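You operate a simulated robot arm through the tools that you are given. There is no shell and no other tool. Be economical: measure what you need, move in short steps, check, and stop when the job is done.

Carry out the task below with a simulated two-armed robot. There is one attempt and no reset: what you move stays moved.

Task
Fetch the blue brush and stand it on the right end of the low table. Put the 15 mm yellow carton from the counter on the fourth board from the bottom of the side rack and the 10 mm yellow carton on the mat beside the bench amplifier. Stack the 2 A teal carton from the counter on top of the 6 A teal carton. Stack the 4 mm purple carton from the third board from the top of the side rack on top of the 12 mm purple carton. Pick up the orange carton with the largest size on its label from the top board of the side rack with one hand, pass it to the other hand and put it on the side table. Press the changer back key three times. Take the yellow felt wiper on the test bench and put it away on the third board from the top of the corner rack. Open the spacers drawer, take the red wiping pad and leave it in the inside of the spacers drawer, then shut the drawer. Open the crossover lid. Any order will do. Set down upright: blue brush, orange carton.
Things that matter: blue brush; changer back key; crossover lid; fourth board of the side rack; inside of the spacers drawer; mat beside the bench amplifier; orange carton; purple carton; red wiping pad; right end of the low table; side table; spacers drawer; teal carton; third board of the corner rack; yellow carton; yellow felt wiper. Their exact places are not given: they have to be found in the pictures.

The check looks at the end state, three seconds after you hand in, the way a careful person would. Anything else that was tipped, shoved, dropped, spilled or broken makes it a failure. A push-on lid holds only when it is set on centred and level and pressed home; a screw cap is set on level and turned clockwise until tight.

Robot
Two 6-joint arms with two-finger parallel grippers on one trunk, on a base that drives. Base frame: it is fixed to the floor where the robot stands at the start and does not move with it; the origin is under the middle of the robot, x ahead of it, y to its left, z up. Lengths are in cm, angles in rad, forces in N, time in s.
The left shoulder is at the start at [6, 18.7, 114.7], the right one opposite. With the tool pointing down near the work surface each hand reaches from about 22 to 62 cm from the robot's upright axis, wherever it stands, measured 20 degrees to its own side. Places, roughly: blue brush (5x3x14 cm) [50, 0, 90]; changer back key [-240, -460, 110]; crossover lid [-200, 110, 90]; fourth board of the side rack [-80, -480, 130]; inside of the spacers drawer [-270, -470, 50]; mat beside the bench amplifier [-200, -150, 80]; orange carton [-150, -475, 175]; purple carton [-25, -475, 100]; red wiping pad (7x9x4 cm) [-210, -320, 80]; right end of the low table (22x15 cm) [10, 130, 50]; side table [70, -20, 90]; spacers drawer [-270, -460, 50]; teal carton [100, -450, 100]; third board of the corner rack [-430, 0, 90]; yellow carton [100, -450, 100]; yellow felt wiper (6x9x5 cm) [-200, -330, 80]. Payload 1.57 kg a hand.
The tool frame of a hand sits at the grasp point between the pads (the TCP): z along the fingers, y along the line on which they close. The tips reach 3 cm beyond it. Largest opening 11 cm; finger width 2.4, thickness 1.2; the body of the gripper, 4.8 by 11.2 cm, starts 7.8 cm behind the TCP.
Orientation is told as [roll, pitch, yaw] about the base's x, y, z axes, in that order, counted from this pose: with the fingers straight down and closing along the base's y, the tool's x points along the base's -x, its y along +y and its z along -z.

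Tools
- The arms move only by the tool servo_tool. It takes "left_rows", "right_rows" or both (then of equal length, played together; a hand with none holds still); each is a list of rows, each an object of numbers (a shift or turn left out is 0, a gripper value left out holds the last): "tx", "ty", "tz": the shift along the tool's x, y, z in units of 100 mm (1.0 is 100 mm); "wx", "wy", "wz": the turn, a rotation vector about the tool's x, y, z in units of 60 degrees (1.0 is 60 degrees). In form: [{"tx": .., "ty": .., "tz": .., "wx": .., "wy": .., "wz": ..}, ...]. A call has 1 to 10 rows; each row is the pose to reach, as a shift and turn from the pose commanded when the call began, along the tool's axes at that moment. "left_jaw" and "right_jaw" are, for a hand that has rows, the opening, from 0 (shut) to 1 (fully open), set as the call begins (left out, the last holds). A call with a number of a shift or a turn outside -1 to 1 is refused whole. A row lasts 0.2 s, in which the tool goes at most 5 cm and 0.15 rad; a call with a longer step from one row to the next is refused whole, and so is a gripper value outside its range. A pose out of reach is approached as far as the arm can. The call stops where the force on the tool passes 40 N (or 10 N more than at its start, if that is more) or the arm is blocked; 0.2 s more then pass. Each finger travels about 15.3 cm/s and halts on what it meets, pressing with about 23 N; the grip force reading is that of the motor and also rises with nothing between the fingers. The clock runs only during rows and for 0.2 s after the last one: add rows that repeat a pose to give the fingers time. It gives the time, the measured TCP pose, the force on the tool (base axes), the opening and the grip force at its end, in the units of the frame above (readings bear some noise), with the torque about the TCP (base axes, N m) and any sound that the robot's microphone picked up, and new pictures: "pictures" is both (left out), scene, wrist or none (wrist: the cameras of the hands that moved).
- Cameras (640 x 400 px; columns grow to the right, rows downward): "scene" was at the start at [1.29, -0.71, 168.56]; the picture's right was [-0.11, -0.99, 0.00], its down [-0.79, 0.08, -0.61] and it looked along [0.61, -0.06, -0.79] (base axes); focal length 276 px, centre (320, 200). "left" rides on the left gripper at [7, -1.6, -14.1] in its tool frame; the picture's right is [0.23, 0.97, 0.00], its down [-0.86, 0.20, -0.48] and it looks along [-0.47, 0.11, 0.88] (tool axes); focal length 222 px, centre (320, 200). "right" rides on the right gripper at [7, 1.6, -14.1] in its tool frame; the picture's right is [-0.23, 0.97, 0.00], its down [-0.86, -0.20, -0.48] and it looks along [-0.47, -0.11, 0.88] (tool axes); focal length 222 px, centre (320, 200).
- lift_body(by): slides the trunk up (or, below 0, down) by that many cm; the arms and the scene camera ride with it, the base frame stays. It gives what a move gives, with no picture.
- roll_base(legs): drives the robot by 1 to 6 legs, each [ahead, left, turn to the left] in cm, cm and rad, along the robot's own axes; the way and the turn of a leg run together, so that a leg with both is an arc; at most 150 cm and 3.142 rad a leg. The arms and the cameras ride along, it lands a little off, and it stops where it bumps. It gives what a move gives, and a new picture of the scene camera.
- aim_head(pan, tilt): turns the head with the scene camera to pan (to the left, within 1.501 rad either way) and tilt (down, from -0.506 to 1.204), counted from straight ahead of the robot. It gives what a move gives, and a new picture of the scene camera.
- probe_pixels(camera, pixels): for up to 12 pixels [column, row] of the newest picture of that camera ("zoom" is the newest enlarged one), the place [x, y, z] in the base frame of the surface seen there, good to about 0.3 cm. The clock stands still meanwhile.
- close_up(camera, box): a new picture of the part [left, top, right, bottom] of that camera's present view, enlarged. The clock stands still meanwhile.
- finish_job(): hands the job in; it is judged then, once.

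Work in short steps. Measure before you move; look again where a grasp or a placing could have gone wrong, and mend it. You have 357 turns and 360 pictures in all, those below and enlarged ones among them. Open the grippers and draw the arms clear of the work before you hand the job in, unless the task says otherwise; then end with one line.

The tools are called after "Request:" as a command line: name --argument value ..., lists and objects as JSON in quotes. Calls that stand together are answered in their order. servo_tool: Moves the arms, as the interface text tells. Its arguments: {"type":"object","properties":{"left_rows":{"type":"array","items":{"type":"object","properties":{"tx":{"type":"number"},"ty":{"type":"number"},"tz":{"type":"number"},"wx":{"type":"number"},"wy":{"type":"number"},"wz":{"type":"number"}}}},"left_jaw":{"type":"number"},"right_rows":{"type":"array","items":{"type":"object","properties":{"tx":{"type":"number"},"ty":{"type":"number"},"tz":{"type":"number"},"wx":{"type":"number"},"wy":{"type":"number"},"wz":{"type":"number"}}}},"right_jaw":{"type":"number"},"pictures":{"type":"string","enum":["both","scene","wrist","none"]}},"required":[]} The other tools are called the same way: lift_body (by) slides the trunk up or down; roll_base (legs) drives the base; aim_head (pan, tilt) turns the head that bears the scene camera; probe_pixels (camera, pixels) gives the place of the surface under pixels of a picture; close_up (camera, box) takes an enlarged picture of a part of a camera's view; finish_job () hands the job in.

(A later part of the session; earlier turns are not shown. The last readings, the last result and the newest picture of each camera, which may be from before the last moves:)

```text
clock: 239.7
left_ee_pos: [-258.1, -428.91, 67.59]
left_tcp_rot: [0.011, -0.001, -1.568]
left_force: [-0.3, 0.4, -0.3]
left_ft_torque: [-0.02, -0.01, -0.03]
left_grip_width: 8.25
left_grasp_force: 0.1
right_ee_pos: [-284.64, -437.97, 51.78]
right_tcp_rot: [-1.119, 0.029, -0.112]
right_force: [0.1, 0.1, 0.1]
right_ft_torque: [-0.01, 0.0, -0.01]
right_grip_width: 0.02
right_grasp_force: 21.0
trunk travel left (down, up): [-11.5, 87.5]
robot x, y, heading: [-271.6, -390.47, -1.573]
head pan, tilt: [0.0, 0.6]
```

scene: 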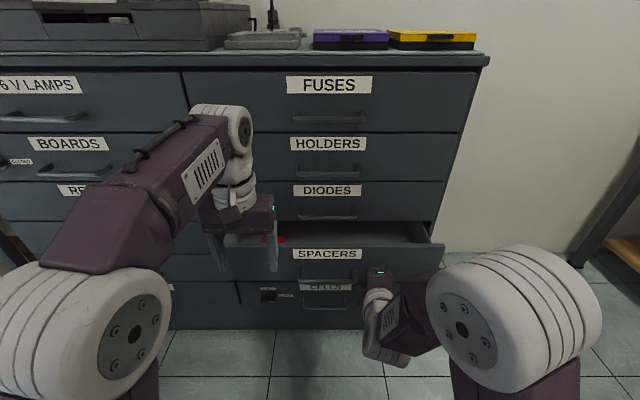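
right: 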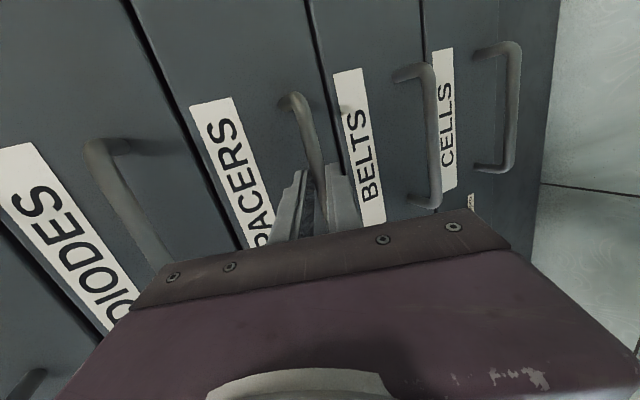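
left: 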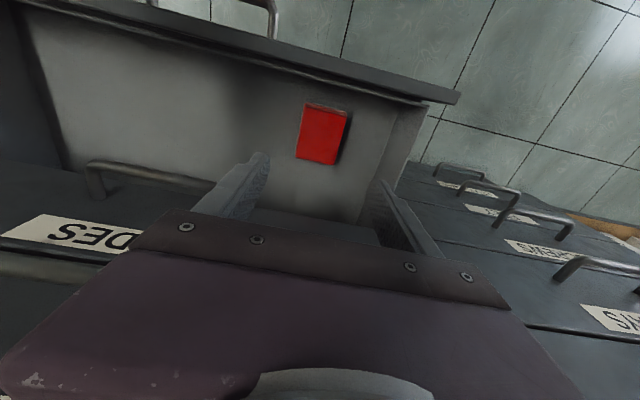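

It is closing. Drive 8 more, then finish with the arm.

Request:
roll_base --legs '[[8, 0, 0]]'

Request:
servo_tool --right_rows '[{"tz": 0.05, "ty": -0.02}, {"tz": 0.1, "ty": -0.045}, {"tz": 0.15, "ty": -0.07}, {"tz": 0.2, "ty": -0.09}, {"tz": 0.26, "ty": -0.12}, {"tz": 0.32, "ty": -0.15}, {"tz": 0.38, "ty": -0.18}]' --pictures "scene"

```text
clock: 240.8
left_ee_pos: [-258.15, -437.02, 67.61]
left_tcp_rot: [0.009, -0.001, -1.572]
left_force: [-0.2, -0.2, 0.1]
left_ft_torque: [-0.02, 0.01, -0.02]
left_grip_width: 8.26
left_grasp_force: 0.0
right_ee_pos: [-284.81, -445.96, 51.85]
right_tcp_rot: [-1.119, 0.03, -0.115]
right_force: [-0.8, 0.5, -0.2]
right_ft_torque: [-0.02, 0.02, 0.01]
right_grip_width: 0.0
right_grasp_force: 21.8
trunk travel left (down, up): [-11.5, 87.5]
robot x, y, heading: [-271.33, -398.12, -1.576]
head pan, tilt: [0.0, 0.6]
```

scene: 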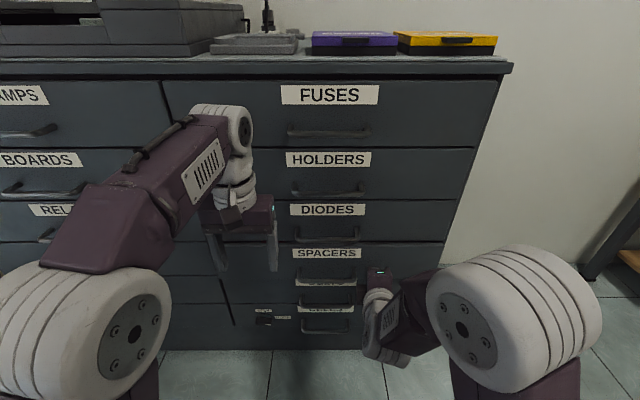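

```text
clock: 242.1
left_ee_pos: [-258.12, -436.67, 67.78]
left_tcp_rot: [0.008, -0.001, -1.573]
left_force: [0.2, -0.4, -0.5]
left_ft_torque: [0.01, 0.01, 0.0]
left_grip_width: 8.24
left_grasp_force: 0.1
right_ee_pos: [-285.06, -448.24, 51.69]
right_tcp_rot: [-1.114, 0.032, -0.112]
right_force: [1.5, 24.0, 14.4]
right_ft_torque: [-0.36, -0.12, 0.24]
right_grip_width: 0.01
right_grasp_force: 21.1
trunk travel left (down, up): [-11.5, 87.5]
robot x, y, heading: [-271.65, -398.19, -1.577]
head pan, tilt: [0.0, 0.6]
stopped in row 6 (right hand): the force on the tool passed its limit (the readings are from after the stop); the commanded pose is now the measured one
```

scene: 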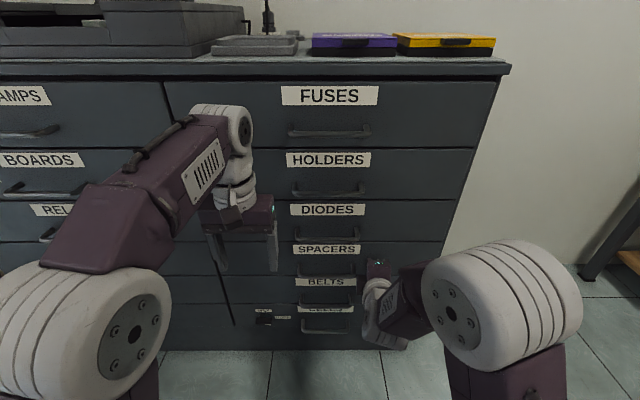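

The push met resistance at the end; checking the SPACERS front is flush with its neighbours.

Request:
probe_pixels --camera "scene" --pixels '[[400, 215], [385, 252], [283, 255], [420, 255], [283, 215], [283, 280]]'

Request:
roll_base --legs '[[-25, 0, 0]]'

Request:
probe_pixels --camera "scene" --pixels '[[330, 230], [340, 215], [320, 200], [320, 240], [400, 210], [400, 240], [400, 250]]'

```text
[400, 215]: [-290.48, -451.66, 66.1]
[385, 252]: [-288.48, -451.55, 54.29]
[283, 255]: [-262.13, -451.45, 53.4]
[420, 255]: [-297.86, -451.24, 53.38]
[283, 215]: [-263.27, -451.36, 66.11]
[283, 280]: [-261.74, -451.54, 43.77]
```

```text
clock: 243.9
left_ee_pos: [-257.94, -411.79, 67.78]
left_tcp_rot: [0.009, -0.001, -1.568]
left_force: [-0.5, 0.1, -0.5]
left_ft_torque: [-0.01, 0.0, -0.01]
left_grip_width: 8.26
left_grasp_force: 0.1
right_ee_pos: [-284.86, -423.65, 51.46]
right_tcp_rot: [-1.111, 0.03, -0.108]
right_force: [-0.7, -0.4, 0.5]
right_ft_torque: [0.0, 0.03, -0.01]
right_grip_width: 0.01
right_grasp_force: 21.1
trunk travel left (down, up): [-11.5, 87.5]
robot x, y, heading: [-271.17, -373.19, -1.572]
head pan, tilt: [0.0, 0.6]
```

scene: 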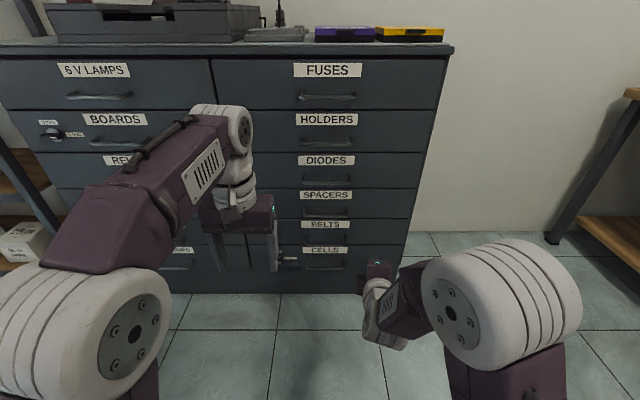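

```text
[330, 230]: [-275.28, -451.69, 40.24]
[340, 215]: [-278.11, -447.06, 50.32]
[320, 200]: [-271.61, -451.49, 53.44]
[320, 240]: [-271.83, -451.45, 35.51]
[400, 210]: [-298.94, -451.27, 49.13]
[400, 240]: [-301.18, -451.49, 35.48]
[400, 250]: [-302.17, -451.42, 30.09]
```

Drawer is flush (y≈-451.5 everywhere). Raise the trunk and restore the right hand to its normal pose.

Request:
lift_body --by 40

Request:
lift_body --by 26

Request:
servo_tool --right_rows '[{"wx": -0.14}, {"wx": -0.28}, {"wx": -0.42}, {"wx": -0.56}, {"wx": -0.7}, {"wx": -0.84}, {"wx": -0.98}]' --right_jaw 0.5 --pictures "none"

Request:
servo_tool --right_rows '[{"wz": 0.14}, {"wz": 0.28}, {"wz": 0.42}, {"wz": 0.56}, {"wz": 0.7}, {"wz": 0.84}, {"wz": 0.98}]' --pictures "none"

```text
clock: 247.7
left_ee_pos: [-258.1, -411.96, 107.64]
left_tcp_rot: [0.01, 0.001, -1.568]
left_force: [1.3, 0.4, 0.4]
left_ft_torque: [0.02, -0.02, 0.02]
left_grip_width: 8.28
left_grasp_force: 0.1
right_ee_pos: [-284.89, -423.58, 91.44]
right_tcp_rot: [-1.108, 0.032, -0.108]
right_force: [-0.7, 0.3, 0.4]
right_ft_torque: [0.04, -0.01, 0.0]
right_grip_width: 0.0
right_grasp_force: 21.6
trunk travel left (down, up): [-51.5, 47.5]
robot x, y, heading: [-271.31, -373.29, -1.571]
head pan, tilt: [0.0, 0.6]
```

```text
clock: 250.4
left_ee_pos: [-258.09, -411.86, 133.64]
left_tcp_rot: [0.008, -0.001, -1.569]
left_force: [-0.6, -0.4, -0.7]
left_ft_torque: [-0.01, 0.01, 0.0]
left_grip_width: 8.26
left_grasp_force: 0.1
right_ee_pos: [-284.87, -423.66, 117.41]
right_tcp_rot: [-1.109, 0.032, -0.11]
right_force: [-0.4, 0.1, 0.6]
right_ft_torque: [-0.02, 0.0, 0.0]
right_grip_width: 0.0
right_grasp_force: 22.0
trunk travel left (down, up): [-77.5, 21.5]
robot x, y, heading: [-271.32, -373.21, -1.568]
head pan, tilt: [0.0, 0.6]
```

```text
clock: 252.0
left_ee_pos: [-258.03, -411.91, 133.6]
left_tcp_rot: [0.009, -0.001, -1.569]
left_force: [0.2, 0.1, 0.5]
left_ft_torque: [0.0, -0.01, 0.02]
left_grip_width: 8.23
left_grasp_force: 0.2
right_ee_pos: [-288.36, -405.77, 102.05]
right_tcp_rot: [-0.194, 0.029, -0.109]
right_force: [-0.3, -0.2, -0.1]
right_ft_torque: [-0.02, 0.0, 0.0]
right_grip_width: 5.49
right_grasp_force: 0.1
right hand out of reach, approached as far as the arm can: row 3, 4, 5, 6, 7
trunk travel left (down, up): [-77.5, 21.5]
robot x, y, heading: [-271.6, -372.95, -1.57]
head pan, tilt: [0.0, 0.6]
```

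```text
clock: 253.6
left_ee_pos: [-258.03, -411.8, 133.74]
left_tcp_rot: [0.009, 0.002, -1.569]
left_force: [-0.6, 0.0, -0.3]
left_ft_torque: [0.01, 0.02, 0.01]
left_grip_width: 8.24
left_grasp_force: 0.0
right_ee_pos: [-288.66, -405.78, 102.21]
right_tcp_rot: [-0.13, -0.155, -1.125]
right_force: [-0.4, -0.6, 0.8]
right_ft_torque: [0.02, 0.0, 0.0]
right_grip_width: 5.5
right_grasp_force: 0.0
trunk travel left (down, up): [-77.5, 21.5]
robot x, y, heading: [-271.28, -373.47, -1.572]
head pan, tilt: [0.0, 0.6]
```

Finish the right hand's re-orientation and move it to a normal carry position.

Request:
servo_tool --right_rows '[{"wz": 0.14}, {"wz": 0.28}, {"wz": 0.426}]' --pictures "none"

Request:
servo_tool --right_rows '[{"wy": 0.1, "wx": -0.02, "tx": -0.3}, {"wy": 0.185, "wx": -0.048, "tx": -0.6, "ty": -0.3}, {"wy": 0.185, "wx": -0.048, "tx": -0.9, "ty": -0.6}, {"wy": 0.185, "wx": -0.048, "tx": -0.9, "ty": -0.9, "tz": -0.4}, {"wy": 0.185, "wx": -0.048, "tx": -0.9, "ty": -0.9, "tz": -0.9}]' --pictures "none"

Request:
roll_base --legs '[[0, 66, 0], [0, 0, 1.571], [0, 0, 1.571]]'

Request:
aim_head --pan 0.0 --tilt 1.0

```text
refused: row 3 steps farther than a row can; nothing moved
```

```text
clock: 254.8
left_ee_pos: [-257.92, -411.7, 133.67]
left_tcp_rot: [0.008, -0.002, -1.57]
left_force: [0.6, 0.0, 0.4]
left_ft_torque: [0.0, 0.0, 0.04]
left_grip_width: 8.27
left_grasp_force: 0.1
right_ee_pos: [-283.79, -410.81, 108.92]
right_tcp_rot: [-0.182, 0.018, -1.157]
right_force: [0.2, -0.1, -0.5]
right_ft_torque: [0.01, -0.02, -0.02]
right_grip_width: 5.51
right_grasp_force: 0.1
right hand out of reach, approached as far as the arm can: row 1, 2, 3, 4, 5
trunk travel left (down, up): [-77.5, 21.5]
robot x, y, heading: [-271.3, -372.93, -1.57]
head pan, tilt: [0.0, 0.6]
```

```text
clock: 266.0
left_ee_pos: [-219.54, -334.2, 133.55]
left_tcp_rot: [0.008, -0.001, 1.558]
left_force: [-0.2, -0.6, -0.5]
left_ft_torque: [0.02, -0.02, 0.0]
left_grip_width: 8.24
left_grasp_force: 0.0
right_ee_pos: [-193.64, -335.57, 108.76]
right_tcp_rot: [-0.183, 0.018, 1.97]
right_force: [0.6, -0.4, -0.4]
right_ft_torque: [-0.01, -0.01, 0.0]
right_grip_width: 5.53
right_grasp_force: 0.0
trunk travel left (down, up): [-77.5, 21.5]
robot x, y, heading: [-206.54, -373.08, 1.555]
head pan, tilt: [0.0, 0.6]
```

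scene: 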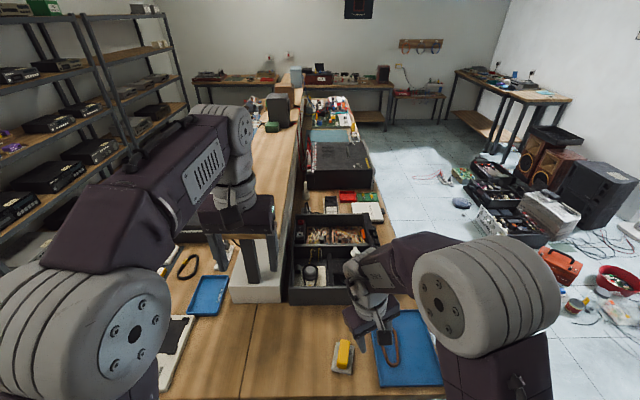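

```text
clock: 266.8
left_ee_pos: [-219.55, -334.15, 133.65]
left_tcp_rot: [0.008, 0.001, 1.557]
left_force: [-0.6, 0.5, -0.3]
left_ft_torque: [0.0, 0.0, -0.01]
left_grip_width: 8.25
left_grasp_force: 0.0
right_ee_pos: [-193.7, -335.48, 108.81]
right_tcp_rot: [-0.182, 0.016, 1.97]
right_force: [-0.3, -0.6, 0.6]
right_ft_torque: [0.03, -0.02, -0.01]
right_grip_width: 5.5
right_grasp_force: 0.2
trunk travel left (down, up): [-77.5, 21.5]
robot x, y, heading: [-206.67, -373.03, 1.556]
head pan, tilt: [0.0, 1.0]
```

scene: 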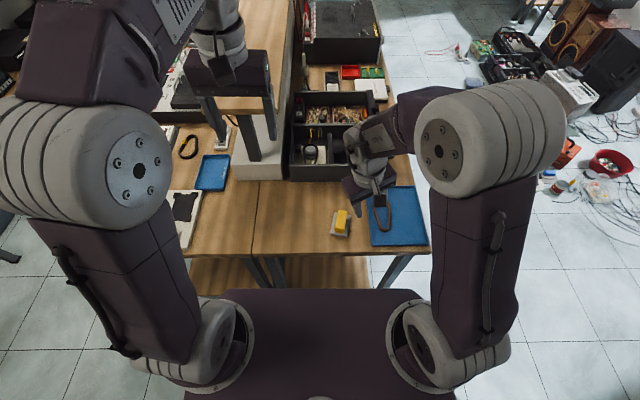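

The wiper's long axis is at yaw≈1.35. I'll pick it with the right hand, tilting fingers forward about 0.6 rad so it can later be set on a shelf board.

Request:
servo_tool --right_rows '[{"wz": 0.12}, {"wz": 0.24}, {"wz": 0.36}, {"wz": 0.48}, {"wz": 0.592}]' --pictures "none"

Request:
servo_tool --right_rows '[{"wy": -0.1, "wx": -0.04}, {"wy": -0.2, "wx": -0.08}, {"wy": -0.3, "wx": -0.12}, {"wy": -0.4, "wx": -0.149}, {"wy": -0.487, "wx": -0.149}]' --pictures "wrist"

```text
clock: 268.0
left_ee_pos: [-219.52, -334.15, 133.68]
left_tcp_rot: [0.008, -0.001, 1.559]
left_force: [-0.7, -0.8, 0.4]
left_ft_torque: [0.02, -0.01, -0.02]
left_grip_width: 8.24
left_grasp_force: 0.1
right_ee_pos: [-193.56, -335.44, 108.83]
right_tcp_rot: [-0.157, -0.09, 1.356]
right_force: [0.6, -0.6, -0.3]
right_ft_torque: [0.02, -0.02, 0.0]
right_grip_width: 5.5
right_grasp_force: 0.1
trunk travel left (down, up): [-77.5, 21.5]
robot x, y, heading: [-206.63, -373.27, 1.552]
head pan, tilt: [0.0, 1.0]
```

```text
clock: 269.2
left_ee_pos: [-219.67, -334.19, 133.67]
left_tcp_rot: [0.008, -0.002, 1.558]
left_force: [-0.5, 0.6, 0.2]
left_ft_torque: [-0.03, 0.0, 0.0]
left_grip_width: 8.25
left_grasp_force: 0.1
right_ee_pos: [-194.3, -334.34, 109.15]
right_tcp_rot: [-0.017, -0.594, 1.405]
right_force: [1.0, -0.1, -0.1]
right_ft_torque: [-0.04, 0.02, -0.01]
right_grip_width: 5.49
right_grasp_force: 0.0
right hand out of reach, approached as far as the arm can: row 5
trunk travel left (down, up): [-77.5, 21.5]
robot x, y, heading: [-206.55, -372.86, 1.553]
head pan, tilt: [0.0, 1.0]
```

right: 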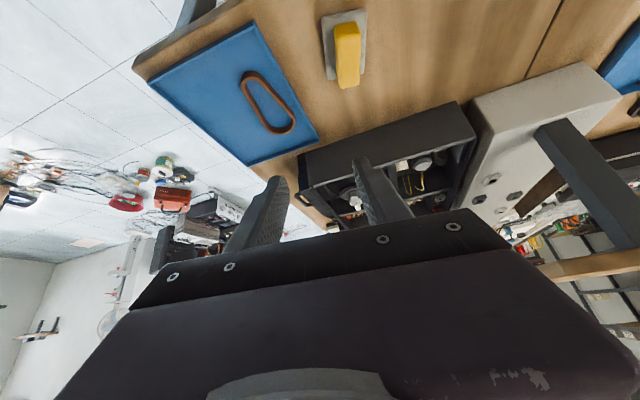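

Tilt is set. Move above the yellow block (target TCP (-199.4,-328.3,86.7)), in two halves then check.

Request:
servo_tool --right_rows '[{"tz": 0.27, "tx": 0.08, "ty": 0.1}, {"tz": 0.54, "tx": 0.16, "ty": 0.2}, {"tz": 0.82, "tx": 0.25, "ty": 0.3}]' --pictures "none"

Request:
servo_tool --right_rows '[{"tz": 0.27, "tx": 0.08, "ty": 0.1}, {"tz": 0.54, "tx": 0.16, "ty": 0.2}, {"tz": 0.82, "tx": 0.25, "ty": 0.3}, {"tz": 0.82, "tx": 0.25, "ty": 0.3}]' --pictures "wrist"

```text
clock: 270.0
left_ee_pos: [-219.49, -334.14, 133.59]
left_tcp_rot: [0.007, 0.002, 1.559]
left_force: [0.5, 0.0, -0.4]
left_ft_torque: [0.0, 0.02, 0.0]
left_grip_width: 8.25
left_grasp_force: 0.2
right_ee_pos: [-196.68, -331.1, 100.92]
right_tcp_rot: [-0.013, -0.599, 1.404]
right_force: [0.4, 0.0, 0.3]
right_ft_torque: [0.01, 0.01, 0.0]
right_grip_width: 5.49
right_grasp_force: 0.1
trunk travel left (down, up): [-77.5, 21.5]
robot x, y, heading: [-207.21, -373.2, 1.558]
head pan, tilt: [0.0, 1.0]
```

```text
clock: 271.0
left_ee_pos: [-219.51, -334.17, 133.69]
left_tcp_rot: [0.007, 0.001, 1.558]
left_force: [-0.3, 0.3, 0.4]
left_ft_torque: [-0.01, -0.01, 0.0]
left_grip_width: 8.26
left_grasp_force: 0.0
right_ee_pos: [-199.22, -328.03, 92.71]
right_tcp_rot: [-0.014, -0.598, 1.406]
right_force: [0.6, 0.4, -0.1]
right_ft_torque: [0.0, -0.01, 0.0]
right_grip_width: 5.49
right_grasp_force: 0.0
trunk travel left (down, up): [-77.5, 21.5]
robot x, y, heading: [-206.99, -373.2, 1.551]
head pan, tilt: [0.0, 1.0]
```

right: 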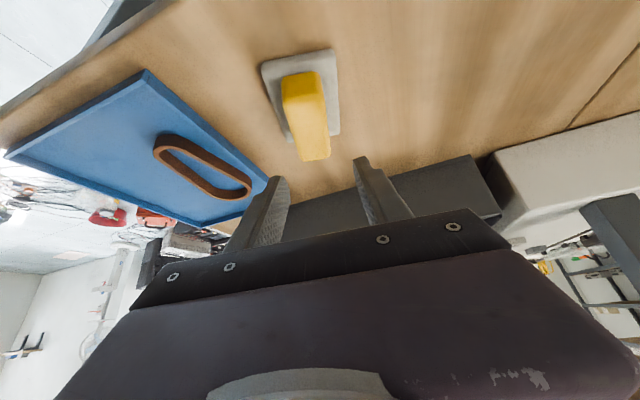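

Checking the block's position and direction in this view.

Request:
probe_pixels --camera "right" --pixels '[[300, 82], [292, 110], [325, 110], [305, 145], [318, 155], [310, 115], [275, 70], [335, 130]]'

```text
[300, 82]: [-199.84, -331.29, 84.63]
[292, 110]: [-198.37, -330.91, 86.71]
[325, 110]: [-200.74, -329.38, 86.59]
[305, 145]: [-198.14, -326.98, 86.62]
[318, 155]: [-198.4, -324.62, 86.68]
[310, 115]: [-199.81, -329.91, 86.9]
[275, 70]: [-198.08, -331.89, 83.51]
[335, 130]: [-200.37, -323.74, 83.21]
```

Block centre (-199.1,-327.8). Descend straight 6 cm and close.

Request:
servo_tool --right_rows '[{"tz": 0.2, "tx": 0.14}, {"tz": 0.4, "tx": 0.27}, {"tz": 0.49, "tx": 0.335}, {"tz": 0.49, "tx": 0.335}]' --pictures "none"

Request:
servo_tool --right_rows '[{}, {}, {}, {}]' --right_jaw 0 --pictures "wrist"

Request:
servo_tool --right_rows '[{"tz": -0.04, "tx": -0.028}, {"tz": -0.08, "tx": -0.056}, {"tz": -0.17, "tx": -0.11}, {"tz": -0.33, "tx": -0.22}, {"tz": -0.5, "tx": -0.34}]' --pictures "wrist"

```text
clock: 272.0
left_ee_pos: [-219.5, -334.23, 133.64]
left_tcp_rot: [0.011, 0.0, 1.56]
left_force: [1.1, -0.3, -0.3]
left_ft_torque: [0.0, -0.01, 0.03]
left_grip_width: 8.29
left_grasp_force: 0.0
right_ee_pos: [-198.99, -328.2, 86.67]
right_tcp_rot: [-0.014, -0.597, 1.405]
right_force: [-0.3, -1.0, -0.4]
right_ft_torque: [0.0, -0.02, -0.02]
right_grip_width: 5.48
right_grasp_force: 0.0
trunk travel left (down, up): [-77.5, 21.5]
robot x, y, heading: [-206.82, -373.12, 1.557]
head pan, tilt: [0.0, 1.0]
```

```text
clock: 273.0
left_ee_pos: [-219.54, -334.18, 133.5]
left_tcp_rot: [0.009, 0.0, 1.557]
left_force: [0.5, -0.7, 0.3]
left_ft_torque: [0.0, 0.02, 0.03]
left_grip_width: 8.24
left_grasp_force: 0.1
right_ee_pos: [-199.18, -328.16, 86.57]
right_tcp_rot: [-0.014, -0.597, 1.404]
right_force: [-0.7, -0.4, 1.0]
right_ft_torque: [0.04, 0.04, 0.04]
right_grip_width: 3.16
right_grasp_force: 23.4
trunk travel left (down, up): [-77.5, 21.5]
robot x, y, heading: [-206.81, -372.78, 1.553]
head pan, tilt: [0.0, 1.0]
```

right: 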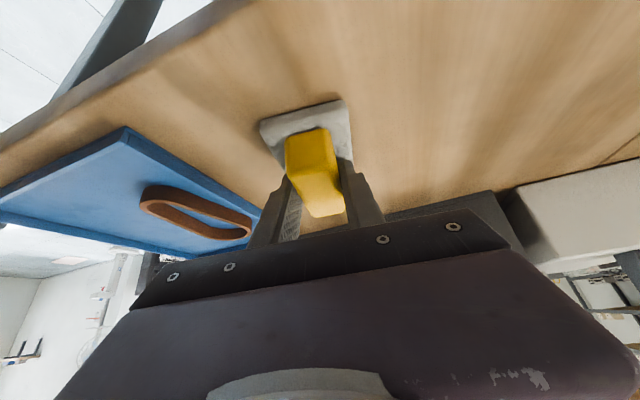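

```text
clock: 274.2
left_ee_pos: [-219.58, -334.3, 133.64]
left_tcp_rot: [0.01, -0.001, 1.56]
left_force: [-0.3, 0.5, -0.2]
left_ft_torque: [0.02, 0.02, 0.0]
left_grip_width: 8.28
left_grasp_force: 0.1
right_ee_pos: [-199.09, -328.33, 92.78]
right_tcp_rot: [-0.014, -0.599, 1.404]
right_force: [-0.5, -0.1, -0.4]
right_ft_torque: [-0.01, 0.04, 0.02]
right_grip_width: 3.11
right_grasp_force: 23.1
trunk travel left (down, up): [-77.5, 21.5]
robot x, y, heading: [-206.44, -372.64, 1.554]
head pan, tilt: [0.0, 1.0]
```

right: 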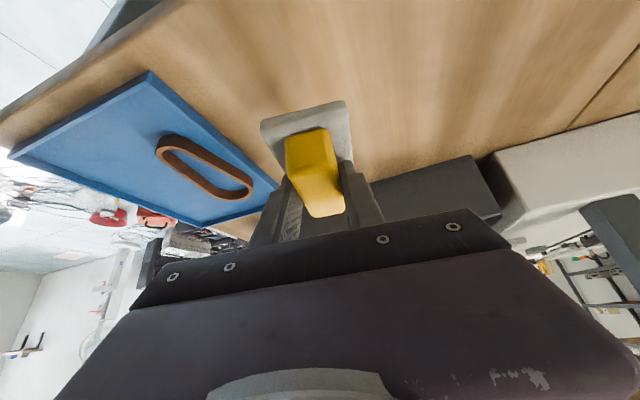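

Held firmly. Raise to carry height, then shift left 85 cm and look along the right aisle.

Request:
servo_tool --right_rows '[{"tz": -0.35, "tx": -0.24}, {"tz": -0.7, "tx": -0.48}, {"tz": -1.0, "tx": -0.68}]' --pictures "none"

Request:
roll_base --legs '[[0, 85, 0]]'

Request:
aim_head --pan 0.4 --tilt 0.5

```text
clock: 275.0
left_ee_pos: [-219.62, -334.28, 133.67]
left_tcp_rot: [0.01, -0.001, 1.559]
left_force: [-1.3, 0.1, 0.2]
left_ft_torque: [0.03, 0.04, 0.0]
left_grip_width: 8.28
left_grasp_force: 0.1
right_ee_pos: [-199.18, -328.12, 104.94]
right_tcp_rot: [-0.015, -0.598, 1.405]
right_force: [0.3, 0.9, -0.6]
right_ft_torque: [-0.02, -0.01, 0.04]
right_grip_width: 3.16
right_grasp_force: 23.0
trunk travel left (down, up): [-77.5, 21.5]
robot x, y, heading: [-206.59, -372.97, 1.554]
head pan, tilt: [0.0, 1.0]
```

```text
clock: 279.5
left_ee_pos: [-304.42, -333.8, 133.69]
left_tcp_rot: [0.007, 0.0, 1.574]
left_force: [-0.2, 0.3, 0.0]
left_ft_torque: [0.02, -0.02, 0.01]
left_grip_width: 8.24
left_grasp_force: 0.0
right_ee_pos: [-284.18, -327.56, 105.09]
right_tcp_rot: [-0.015, -0.599, 1.423]
right_force: [0.4, 0.1, -0.3]
right_ft_torque: [0.02, 0.02, 0.01]
right_grip_width: 3.14
right_grasp_force: 22.7
trunk travel left (down, up): [-77.5, 21.5]
robot x, y, heading: [-291.18, -372.16, 1.571]
head pan, tilt: [0.0, 1.0]
```

scene: 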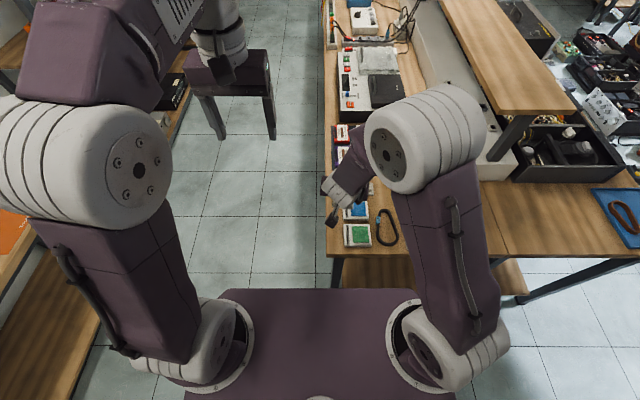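

```text
clock: 280.4
left_ee_pos: [-304.32, -333.83, 133.6]
left_tcp_rot: [0.008, 0.001, 1.575]
left_force: [0.3, -0.4, -0.1]
left_ft_torque: [0.04, 0.02, 0.01]
left_grip_width: 8.25
left_grasp_force: 0.1
right_ee_pos: [-284.23, -327.58, 105.08]
right_tcp_rot: [-0.014, -0.6, 1.421]
right_force: [-0.1, 0.8, -0.7]
right_ft_torque: [0.01, -0.05, 0.0]
right_grip_width: 3.17
right_grasp_force: 22.9
trunk travel left (down, up): [-77.5, 21.5]
robot x, y, heading: [-291.16, -372.28, 1.58]
head pan, tilt: [0.4, 0.499]
```

scene: 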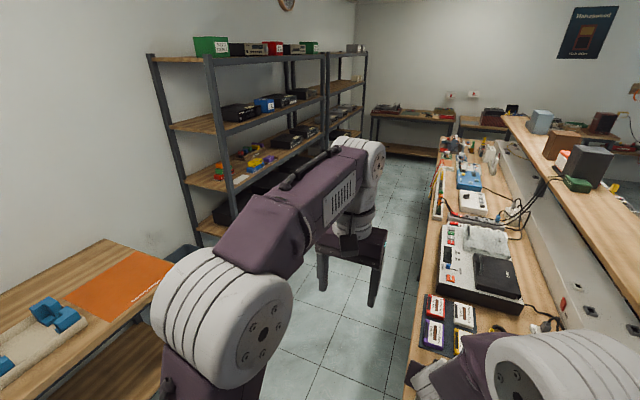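

The aisle is clear; there are two racks, the far one should be the corner rack. Probing for clearances.

Request:
probe_pixels --camera "scene" --pixels '[[228, 200], [325, 100], [333, 120], [365, 55], [425, 270], [440, 160], [200, 235], [300, 250], [345, 80], [120, 350], [375, 155]]'

Request:
close_up --camera "scene" --box '[310, 35, 380, 145]'

```text
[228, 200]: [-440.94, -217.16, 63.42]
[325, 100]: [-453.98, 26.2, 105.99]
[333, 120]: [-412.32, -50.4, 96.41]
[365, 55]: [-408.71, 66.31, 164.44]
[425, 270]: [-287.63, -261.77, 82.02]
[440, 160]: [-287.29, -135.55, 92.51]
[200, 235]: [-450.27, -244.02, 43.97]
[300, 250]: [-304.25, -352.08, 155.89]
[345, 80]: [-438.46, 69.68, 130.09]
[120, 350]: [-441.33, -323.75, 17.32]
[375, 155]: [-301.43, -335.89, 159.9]
```

```text
3.64 times, centred on (345, 90) of scene
```

zoom: 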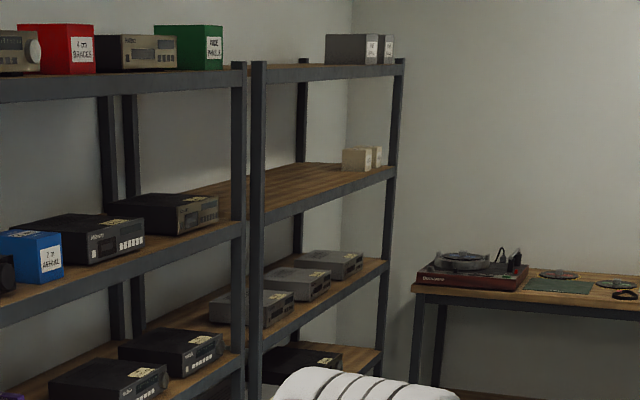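

Request:
probe_pixels --camera "scene" --pixels '[[150, 305], [100, 335], [168, 262], [105, 242]]'

```text
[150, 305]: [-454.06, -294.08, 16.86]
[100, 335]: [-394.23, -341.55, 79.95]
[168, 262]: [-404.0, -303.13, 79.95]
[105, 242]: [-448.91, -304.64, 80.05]
```

Drive up the aisle to y≈0 and turn to face the corner rack.

Request:
roll_base --legs '[[0, 50, 0], [125, 0, 0], [125, 0, 0], [125, 0, 0], [0, 0, 1.565]]'

Request:
aim_head --pan 0.0 --tilt 0.6

```text
clock: 304.8
left_ee_pos: [-379.26, -10.95, 133.69]
left_tcp_rot: [0.009, 0.001, 3.101]
left_force: [0.5, 0.5, -0.2]
left_ft_torque: [0.01, 0.01, -0.03]
left_grip_width: 8.28
left_grasp_force: 0.0
right_ee_pos: [-384.55, 9.63, 105.05]
right_tcp_rot: [-0.014, -0.599, 2.948]
right_force: [-1.1, 0.7, -0.5]
right_ft_torque: [-0.01, -0.01, -0.01]
right_grip_width: 3.15
right_grasp_force: 22.7
trunk travel left (down, up): [-77.5, 21.5]
robot x, y, heading: [-340.01, 0.96, 3.1]
head pan, tilt: [0.4, 0.499]
```

scene: 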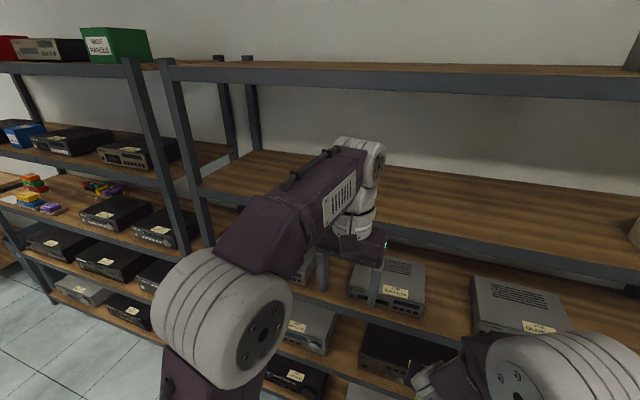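

```text
clock: 305.7
left_ee_pos: [-379.12, -10.92, 133.69]
left_tcp_rot: [0.01, 0.001, 3.102]
left_force: [0.8, 0.2, 0.2]
left_ft_torque: [0.0, 0.01, -0.01]
left_grip_width: 8.25
left_grasp_force: 0.0
right_ee_pos: [-384.58, 9.56, 105.01]
right_tcp_rot: [-0.015, -0.599, 2.948]
right_force: [0.2, 0.4, -1.2]
right_ft_torque: [0.0, 0.01, 0.0]
right_grip_width: 3.12
right_grasp_force: 22.7
trunk travel left (down, up): [-77.5, 21.5]
robot x, y, heading: [-340.09, 0.87, 3.098]
head pan, tilt: [0.0, 0.6]
```

scene: 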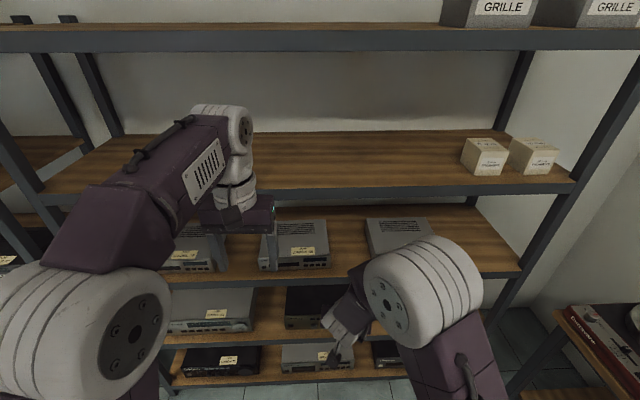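

Third board from the top holds three devices, with a free right end at about (475,255). Probing.

Request:
probe_pixels --camera "scene" --pixels '[[475, 255], [445, 245], [500, 262], [515, 270], [430, 235], [450, 215], [350, 270], [345, 240], [560, 180], [420, 190], [460, 275], [270, 235]]'

Request:
close_up --camera "scene" --box '[250, 180, 550, 330]'

```text
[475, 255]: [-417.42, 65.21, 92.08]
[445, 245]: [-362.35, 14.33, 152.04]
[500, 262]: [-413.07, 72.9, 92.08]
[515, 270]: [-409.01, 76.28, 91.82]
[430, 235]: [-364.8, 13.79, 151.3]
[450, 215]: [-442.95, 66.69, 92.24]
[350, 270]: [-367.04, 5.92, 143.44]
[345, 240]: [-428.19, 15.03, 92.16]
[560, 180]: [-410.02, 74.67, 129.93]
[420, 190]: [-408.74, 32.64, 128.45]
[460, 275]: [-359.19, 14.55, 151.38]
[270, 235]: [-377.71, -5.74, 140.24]
```

```text
2.13 times, centred on (400, 255) of scene
```

zoom: 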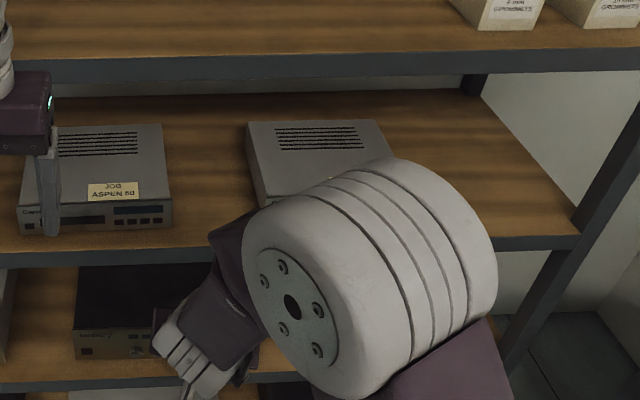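

Request:
probe_pixels --camera "zoom" --pixels '[[172, 222], [165, 135], [262, 205], [247, 130], [200, 220], [215, 170], [100, 255], [168, 205]]'

```text
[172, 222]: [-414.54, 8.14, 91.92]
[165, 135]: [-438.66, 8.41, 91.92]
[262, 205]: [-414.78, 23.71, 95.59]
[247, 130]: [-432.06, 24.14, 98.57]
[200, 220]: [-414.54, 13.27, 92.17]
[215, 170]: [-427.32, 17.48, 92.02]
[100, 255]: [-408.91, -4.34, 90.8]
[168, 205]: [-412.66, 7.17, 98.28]
```

Free gap on the third board: y 8–23.7, z 92.1. Align the right hand square to the rack, move it to y=16 and z≈100, and tuck the left hand.

Request:
servo_tool --right_rows '[{"wz": -0.09}, {"wz": -0.185}, {"wz": -0.185}]' --left_rows '[{"tx": 0.3}, {"tx": 0.6}, {"tx": 0.8}]' --pictures "none"

Request:
roll_base --legs '[[18, 0, 0.042]]'

```text
clock: 306.5
left_ee_pos: [-371.0, -10.99, 133.64]
left_tcp_rot: [0.01, -0.001, 3.102]
left_force: [0.3, -0.6, -0.8]
left_ft_torque: [-0.01, 0.02, -0.03]
left_grip_width: 8.24
left_grasp_force: 0.1
right_ee_pos: [-384.48, 9.73, 104.97]
right_tcp_rot: [-0.143, -0.583, -3.102]
right_force: [0.7, -0.2, 0.7]
right_ft_torque: [0.01, 0.01, -0.04]
right_grip_width: 3.16
right_grasp_force: 22.7
trunk travel left (down, up): [-77.5, 21.5]
robot x, y, heading: [-339.95, 0.81, 3.103]
head pan, tilt: [0.0, 0.6]
```

```text
clock: 308.0
left_ee_pos: [-388.51, -11.84, 133.78]
left_tcp_rot: [0.009, -0.002, -3.141]
left_force: [0.2, 0.7, 0.1]
left_ft_torque: [-0.04, 0.01, 0.01]
left_grip_width: 8.25
left_grasp_force: 0.0
right_ee_pos: [-402.88, 8.3, 104.99]
right_tcp_rot: [-0.144, -0.587, -3.061]
right_force: [0.4, -0.3, -0.3]
right_ft_torque: [-0.01, 0.03, 0.0]
right_grip_width: 3.15
right_grasp_force: 23.0
trunk travel left (down, up): [-77.5, 21.5]
robot x, y, heading: [-358.02, 0.98, 3.144]
head pan, tilt: [0.0, 0.6]
```

scene: 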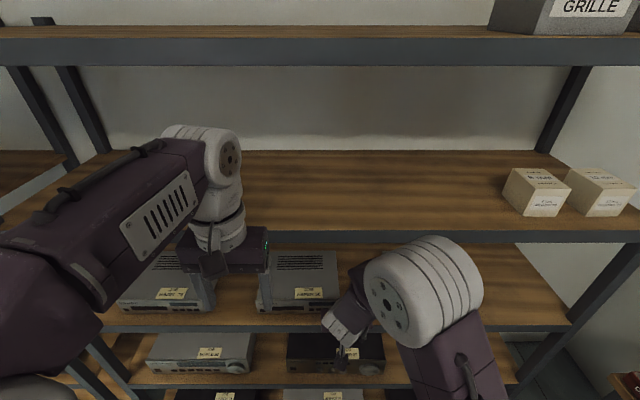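

The roll from that turn must be undone (the object should stay level). Undo it, then move sideways into line with the gap.

Request:
servo_tool --right_rows '[{"wz": 0.09}, {"wz": 0.185}, {"wz": 0.185}]' --pictures "none"

Request:
servo_tool --right_rows '[{"tz": 0.13, "tx": 0.04, "ty": -0.25}, {"tz": 0.26, "tx": 0.08, "ty": -0.5}, {"tz": 0.39, "tx": 0.13, "ty": -0.76}, {"tz": 0.39, "tx": 0.13, "ty": -0.76}]' --pictures "both"

```text
clock: 308.8
left_ee_pos: [-389.03, -11.78, 133.6]
left_tcp_rot: [0.009, 0.003, -3.141]
left_force: [0.7, -0.3, 0.9]
left_ft_torque: [0.02, -0.03, 0.01]
left_grip_width: 8.26
left_grasp_force: 0.0
right_ee_pos: [-403.27, 8.11, 104.99]
right_tcp_rot: [-0.014, -0.596, 2.988]
right_force: [-0.2, -0.5, -0.8]
right_ft_torque: [-0.01, -0.03, 0.01]
right_grip_width: 3.16
right_grasp_force: 22.6
trunk travel left (down, up): [-77.5, 21.5]
robot x, y, heading: [-358.31, 1.44, 3.138]
head pan, tilt: [0.0, 0.6]
```

```text
clock: 309.8
left_ee_pos: [-388.76, -11.78, 133.57]
left_tcp_rot: [0.009, 0.001, -3.143]
left_force: [-0.1, 0.1, -0.4]
left_ft_torque: [0.0, -0.01, -0.03]
left_grip_width: 8.24
left_grasp_force: 0.1
right_ee_pos: [-402.98, 15.94, 101.14]
right_tcp_rot: [-0.011, -0.601, 2.987]
right_force: [-0.3, -0.2, -1.4]
right_ft_torque: [-0.03, -0.01, 0.0]
right_grip_width: 3.16
right_grasp_force: 23.0
trunk travel left (down, up): [-77.5, 21.5]
robot x, y, heading: [-358.43, 0.84, 3.146]
head pan, tilt: [0.0, 0.6]
```

scene: 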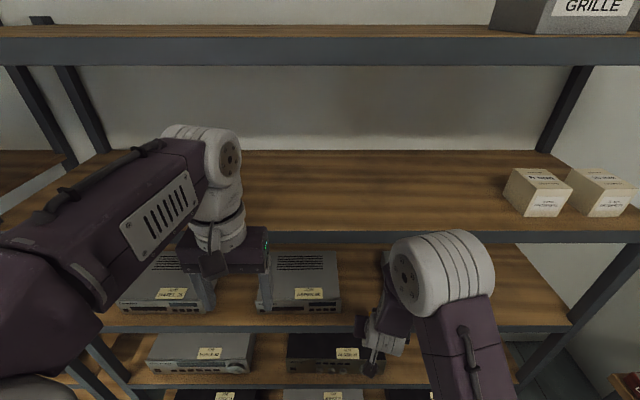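
right: 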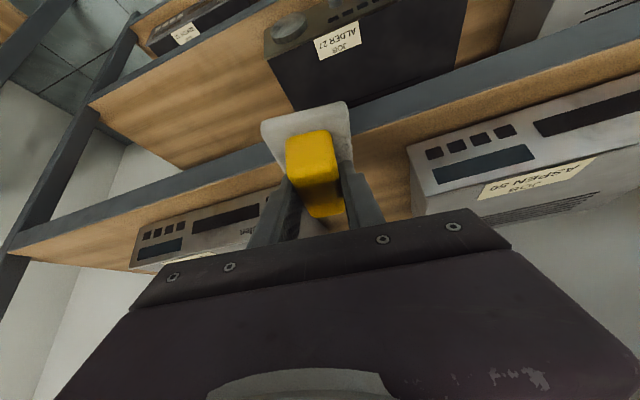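

Well aligned between the devices. Insert in two steps.

Request:
servo_tool --right_rows '[{"tz": 0.155, "tx": -0.227, "ty": 0.04}, {"tz": 0.31, "tx": -0.455, "ty": 0.084}, {"tz": 0.464, "tx": -0.682, "ty": 0.126}]' --pictures "none"

Request:
servo_tool --right_rows '[{"tz": 0.155, "tx": -0.227, "ty": 0.04}, {"tz": 0.31, "tx": -0.455, "ty": 0.084}, {"tz": 0.464, "tx": -0.682, "ty": 0.126}, {"tz": 0.464, "tx": -0.682, "ty": 0.126}]' --pictures "both"

```text
clock: 310.6
left_ee_pos: [-388.88, -11.89, 133.5]
left_tcp_rot: [0.008, 0.0, -3.143]
left_force: [1.1, 0.3, -0.7]
left_ft_torque: [0.0, -0.02, 0.01]
left_grip_width: 8.25
left_grasp_force: 0.0
right_ee_pos: [-411.69, 16.16, 101.22]
right_tcp_rot: [-0.014, -0.597, 2.989]
right_force: [0.0, 0.1, -1.0]
right_ft_torque: [0.02, -0.01, 0.01]
right_grip_width: 3.16
right_grasp_force: 22.8
trunk travel left (down, up): [-77.5, 21.5]
robot x, y, heading: [-358.19, 1.22, 3.141]
head pan, tilt: [0.0, 0.6]
```

```text
clock: 311.6
left_ee_pos: [-388.84, -11.84, 133.66]
left_tcp_rot: [0.009, 0.0, -3.143]
left_force: [-0.1, 0.6, -0.7]
left_ft_torque: [-0.01, 0.02, -0.02]
left_grip_width: 8.25
left_grasp_force: 0.1
right_ee_pos: [-419.62, 16.1, 101.22]
right_tcp_rot: [-0.014, -0.598, 2.989]
right_force: [0.0, -0.1, -1.2]
right_ft_torque: [0.0, 0.01, 0.0]
right_grip_width: 3.17
right_grasp_force: 23.4
trunk travel left (down, up): [-77.5, 21.5]
robot x, y, heading: [-358.14, 1.1, 3.14]
head pan, tilt: [0.0, 0.6]
```

scene: 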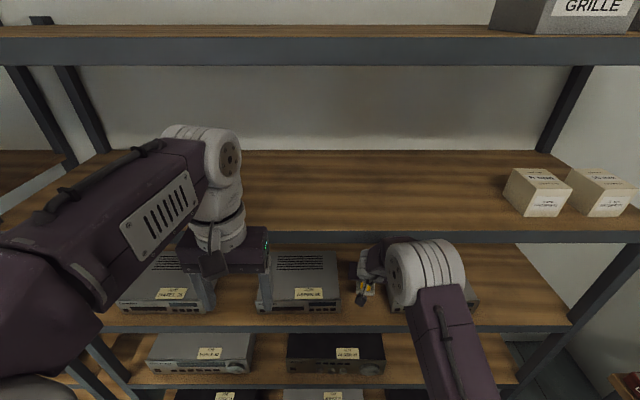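
right: 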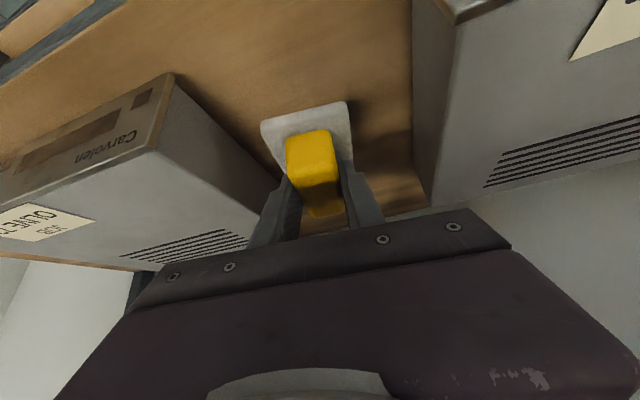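

In position. Lower 4.4 cm to the board.

Request:
servo_tool --right_rows '[{"tz": 0.15, "tx": 0.1}, {"tz": 0.27, "tx": 0.18}, {"tz": 0.33, "tx": 0.225}, {"tz": 0.364, "tx": 0.247}, {"tz": 0.376, "tx": 0.255}, {"tz": 0.388, "tx": 0.263}]' --pictures "wrist"

```text
clock: 313.0
left_ee_pos: [-388.78, -11.96, 133.66]
left_tcp_rot: [0.009, 0.0, -3.141]
left_force: [0.5, 1.4, 1.0]
left_ft_torque: [0.01, 0.01, -0.01]
left_grip_width: 8.25
left_grasp_force: 0.0
right_ee_pos: [-419.73, 16.09, 96.64]
right_tcp_rot: [-0.015, -0.603, 2.988]
right_force: [-2.7, 1.3, 8.4]
right_ft_torque: [-0.3, -0.19, -0.02]
right_grip_width: 3.15
right_grasp_force: 23.3
trunk travel left (down, up): [-77.5, 21.5]
robot x, y, heading: [-357.94, 1.32, 3.136]
head pan, tilt: [0.0, 0.6]
```

right: 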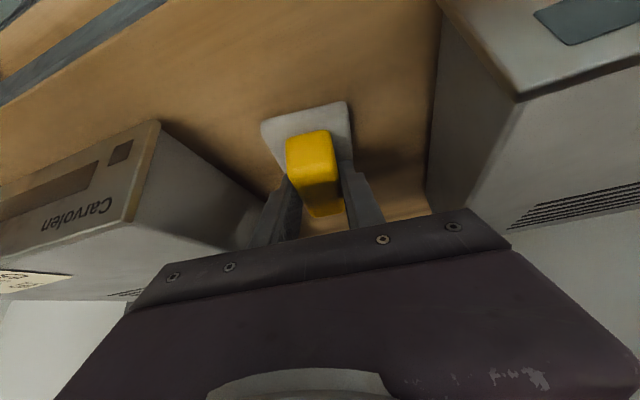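

Contact at 8 N. Release and withdraw along the fingers' axis.

Request:
servo_tool --right_rows '[{}, {}, {"tz": -0.2}, {"tz": -0.5}, {"tz": -0.8}]' --right_jaw 0.45 --pictures "wrist"

Request:
roll_base --legs '[[-30, 0, 0]]'

Request:
close_up --camera "scene" --box '[250, 160, 550, 330]'

```text
clock: 314.2
left_ee_pos: [-388.77, -11.9, 133.62]
left_tcp_rot: [0.008, 0.001, -3.141]
left_force: [1.3, 0.3, 0.1]
left_ft_torque: [0.01, 0.03, 0.02]
left_grip_width: 8.27
left_grasp_force: 0.0
right_ee_pos: [-415.28, 15.33, 103.14]
right_tcp_rot: [-0.014, -0.599, 2.989]
right_force: [0.7, 0.3, -0.2]
right_ft_torque: [-0.01, -0.04, -0.01]
right_grip_width: 4.95
right_grasp_force: 0.0
trunk travel left (down, up): [-77.5, 21.5]
robot x, y, heading: [-358.15, 1.72, 3.142]
head pan, tilt: [0.0, 0.6]
```

right: 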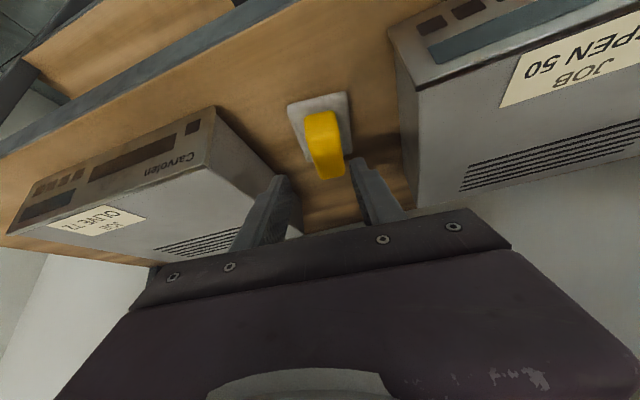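

```text
clock: 316.3
left_ee_pos: [-358.62, -11.85, 133.54]
left_tcp_rot: [0.009, 0.0, 3.139]
left_force: [-0.1, 0.3, -0.6]
left_ft_torque: [0.01, 0.0, 0.02]
left_grip_width: 8.22
left_grasp_force: 0.1
right_ee_pos: [-385.01, 15.45, 103.04]
right_tcp_rot: [-0.015, -0.598, 2.986]
right_force: [-0.6, -0.4, -1.1]
right_ft_torque: [-0.04, 0.0, 0.01]
right_grip_width: 4.96
right_grasp_force: 0.0
trunk travel left (down, up): [-77.5, 21.5]
robot x, y, heading: [-327.87, 1.16, 3.134]
head pan, tilt: [0.0, 0.6]
```

scene: 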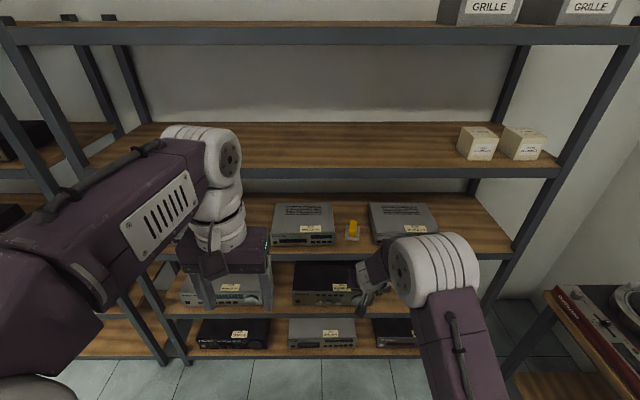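

```text
2.13 times, centred on (400, 245) of scene
```

zoom: 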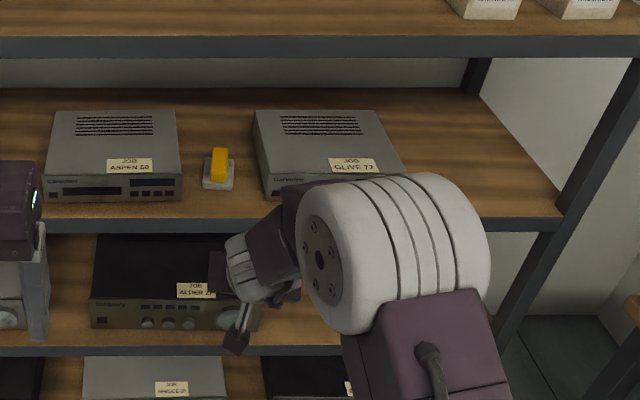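

Wiper is placed. Now travel round the island's north end and down the left aisle to the side rack.

Request:
roll_base --legs '[[0, 0, 1.575], [-32, 0, 0], [0, 150, 0], [0, 66, 0], [140, 0, 0], [140, 0, 0]]'

Request:
roll_base --legs '[[105, 0, 0]]'

Request:
aim_head --pan 0.25 --tilt 0.2

```text
clock: 345.8
left_ee_pos: [-89.77, -272.35, 133.56]
left_tcp_rot: [0.008, -0.001, -1.528]
left_force: [-0.8, -0.1, -0.3]
left_ft_torque: [-0.01, 0.0, 0.03]
left_grip_width: 8.23
left_grasp_force: 0.0
right_ee_pos: [-115.87, -300.1, 103.07]
right_tcp_rot: [-0.014, -0.598, -1.68]
right_force: [-1.0, -0.1, -0.6]
right_ft_torque: [-0.05, 0.02, -0.01]
right_grip_width: 4.96
right_grasp_force: 0.1
trunk travel left (down, up): [-77.5, 21.5]
robot x, y, heading: [-104.06, -242.8, -1.526]
head pan, tilt: [0.0, 0.6]
```

scene: 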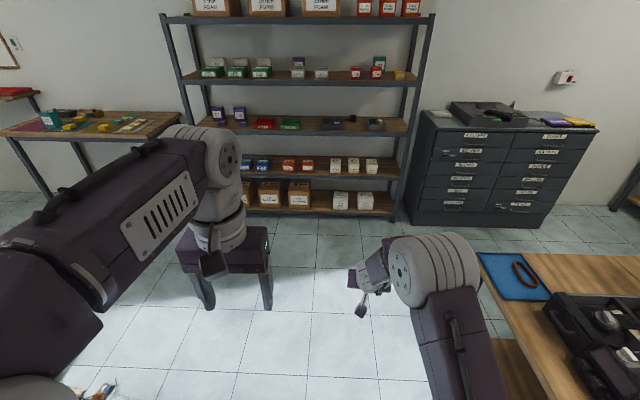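

```text
clock: 351.2
left_ee_pos: [-84.68, -377.23, 133.72]
left_tcp_rot: [0.009, -0.001, -1.516]
left_force: [-0.1, -0.3, -1.0]
left_ft_torque: [-0.01, -0.03, -0.04]
left_grip_width: 8.24
left_grasp_force: 0.0
right_ee_pos: [-110.36, -405.27, 103.16]
right_tcp_rot: [-0.013, -0.597, -1.671]
right_force: [-0.3, 0.5, -0.7]
right_ft_torque: [0.04, 0.0, 0.02]
right_grip_width: 4.94
right_grasp_force: 0.1
trunk travel left (down, up): [-77.5, 21.5]
robot x, y, heading: [-98.9, -347.39, -1.52]
head pan, tilt: [0.0, 0.6]
```

scene: 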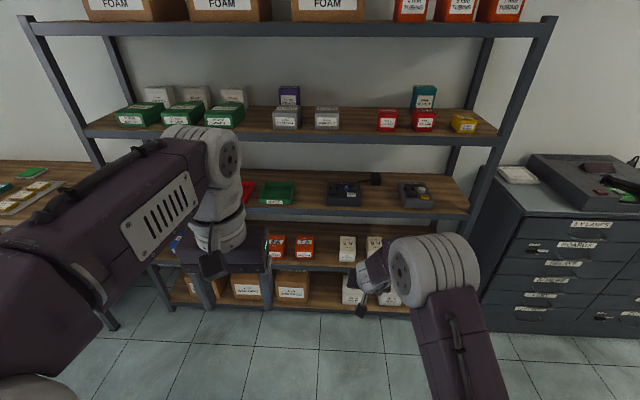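

```text
clock: 352.0
left_ee_pos: [-84.54, -377.47, 133.61]
left_tcp_rot: [0.009, 0.002, -1.517]
left_force: [0.8, 0.2, 0.1]
left_ft_torque: [-0.02, -0.03, 0.03]
left_grip_width: 8.26
left_grasp_force: 0.0
right_ee_pos: [-110.38, -405.33, 103.1]
right_tcp_rot: [-0.014, -0.6, -1.672]
right_force: [-0.6, -0.2, -0.2]
right_ft_torque: [0.01, 0.01, -0.02]
right_grip_width: 4.95
right_grasp_force: 0.1
trunk travel left (down, up): [-77.5, 21.5]
robot x, y, heading: [-99.23, -347.44, -1.517]
head pan, tilt: [0.25, 0.201]
```

scene: 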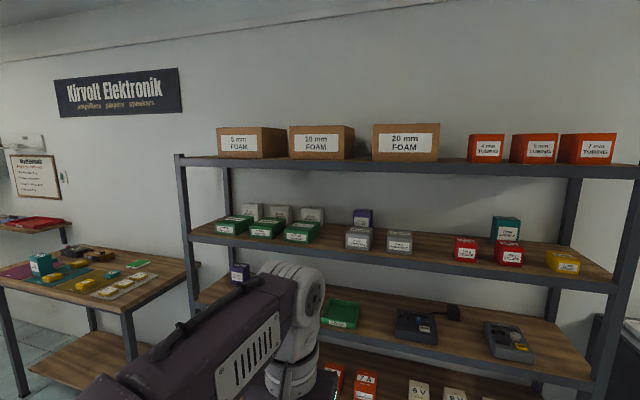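

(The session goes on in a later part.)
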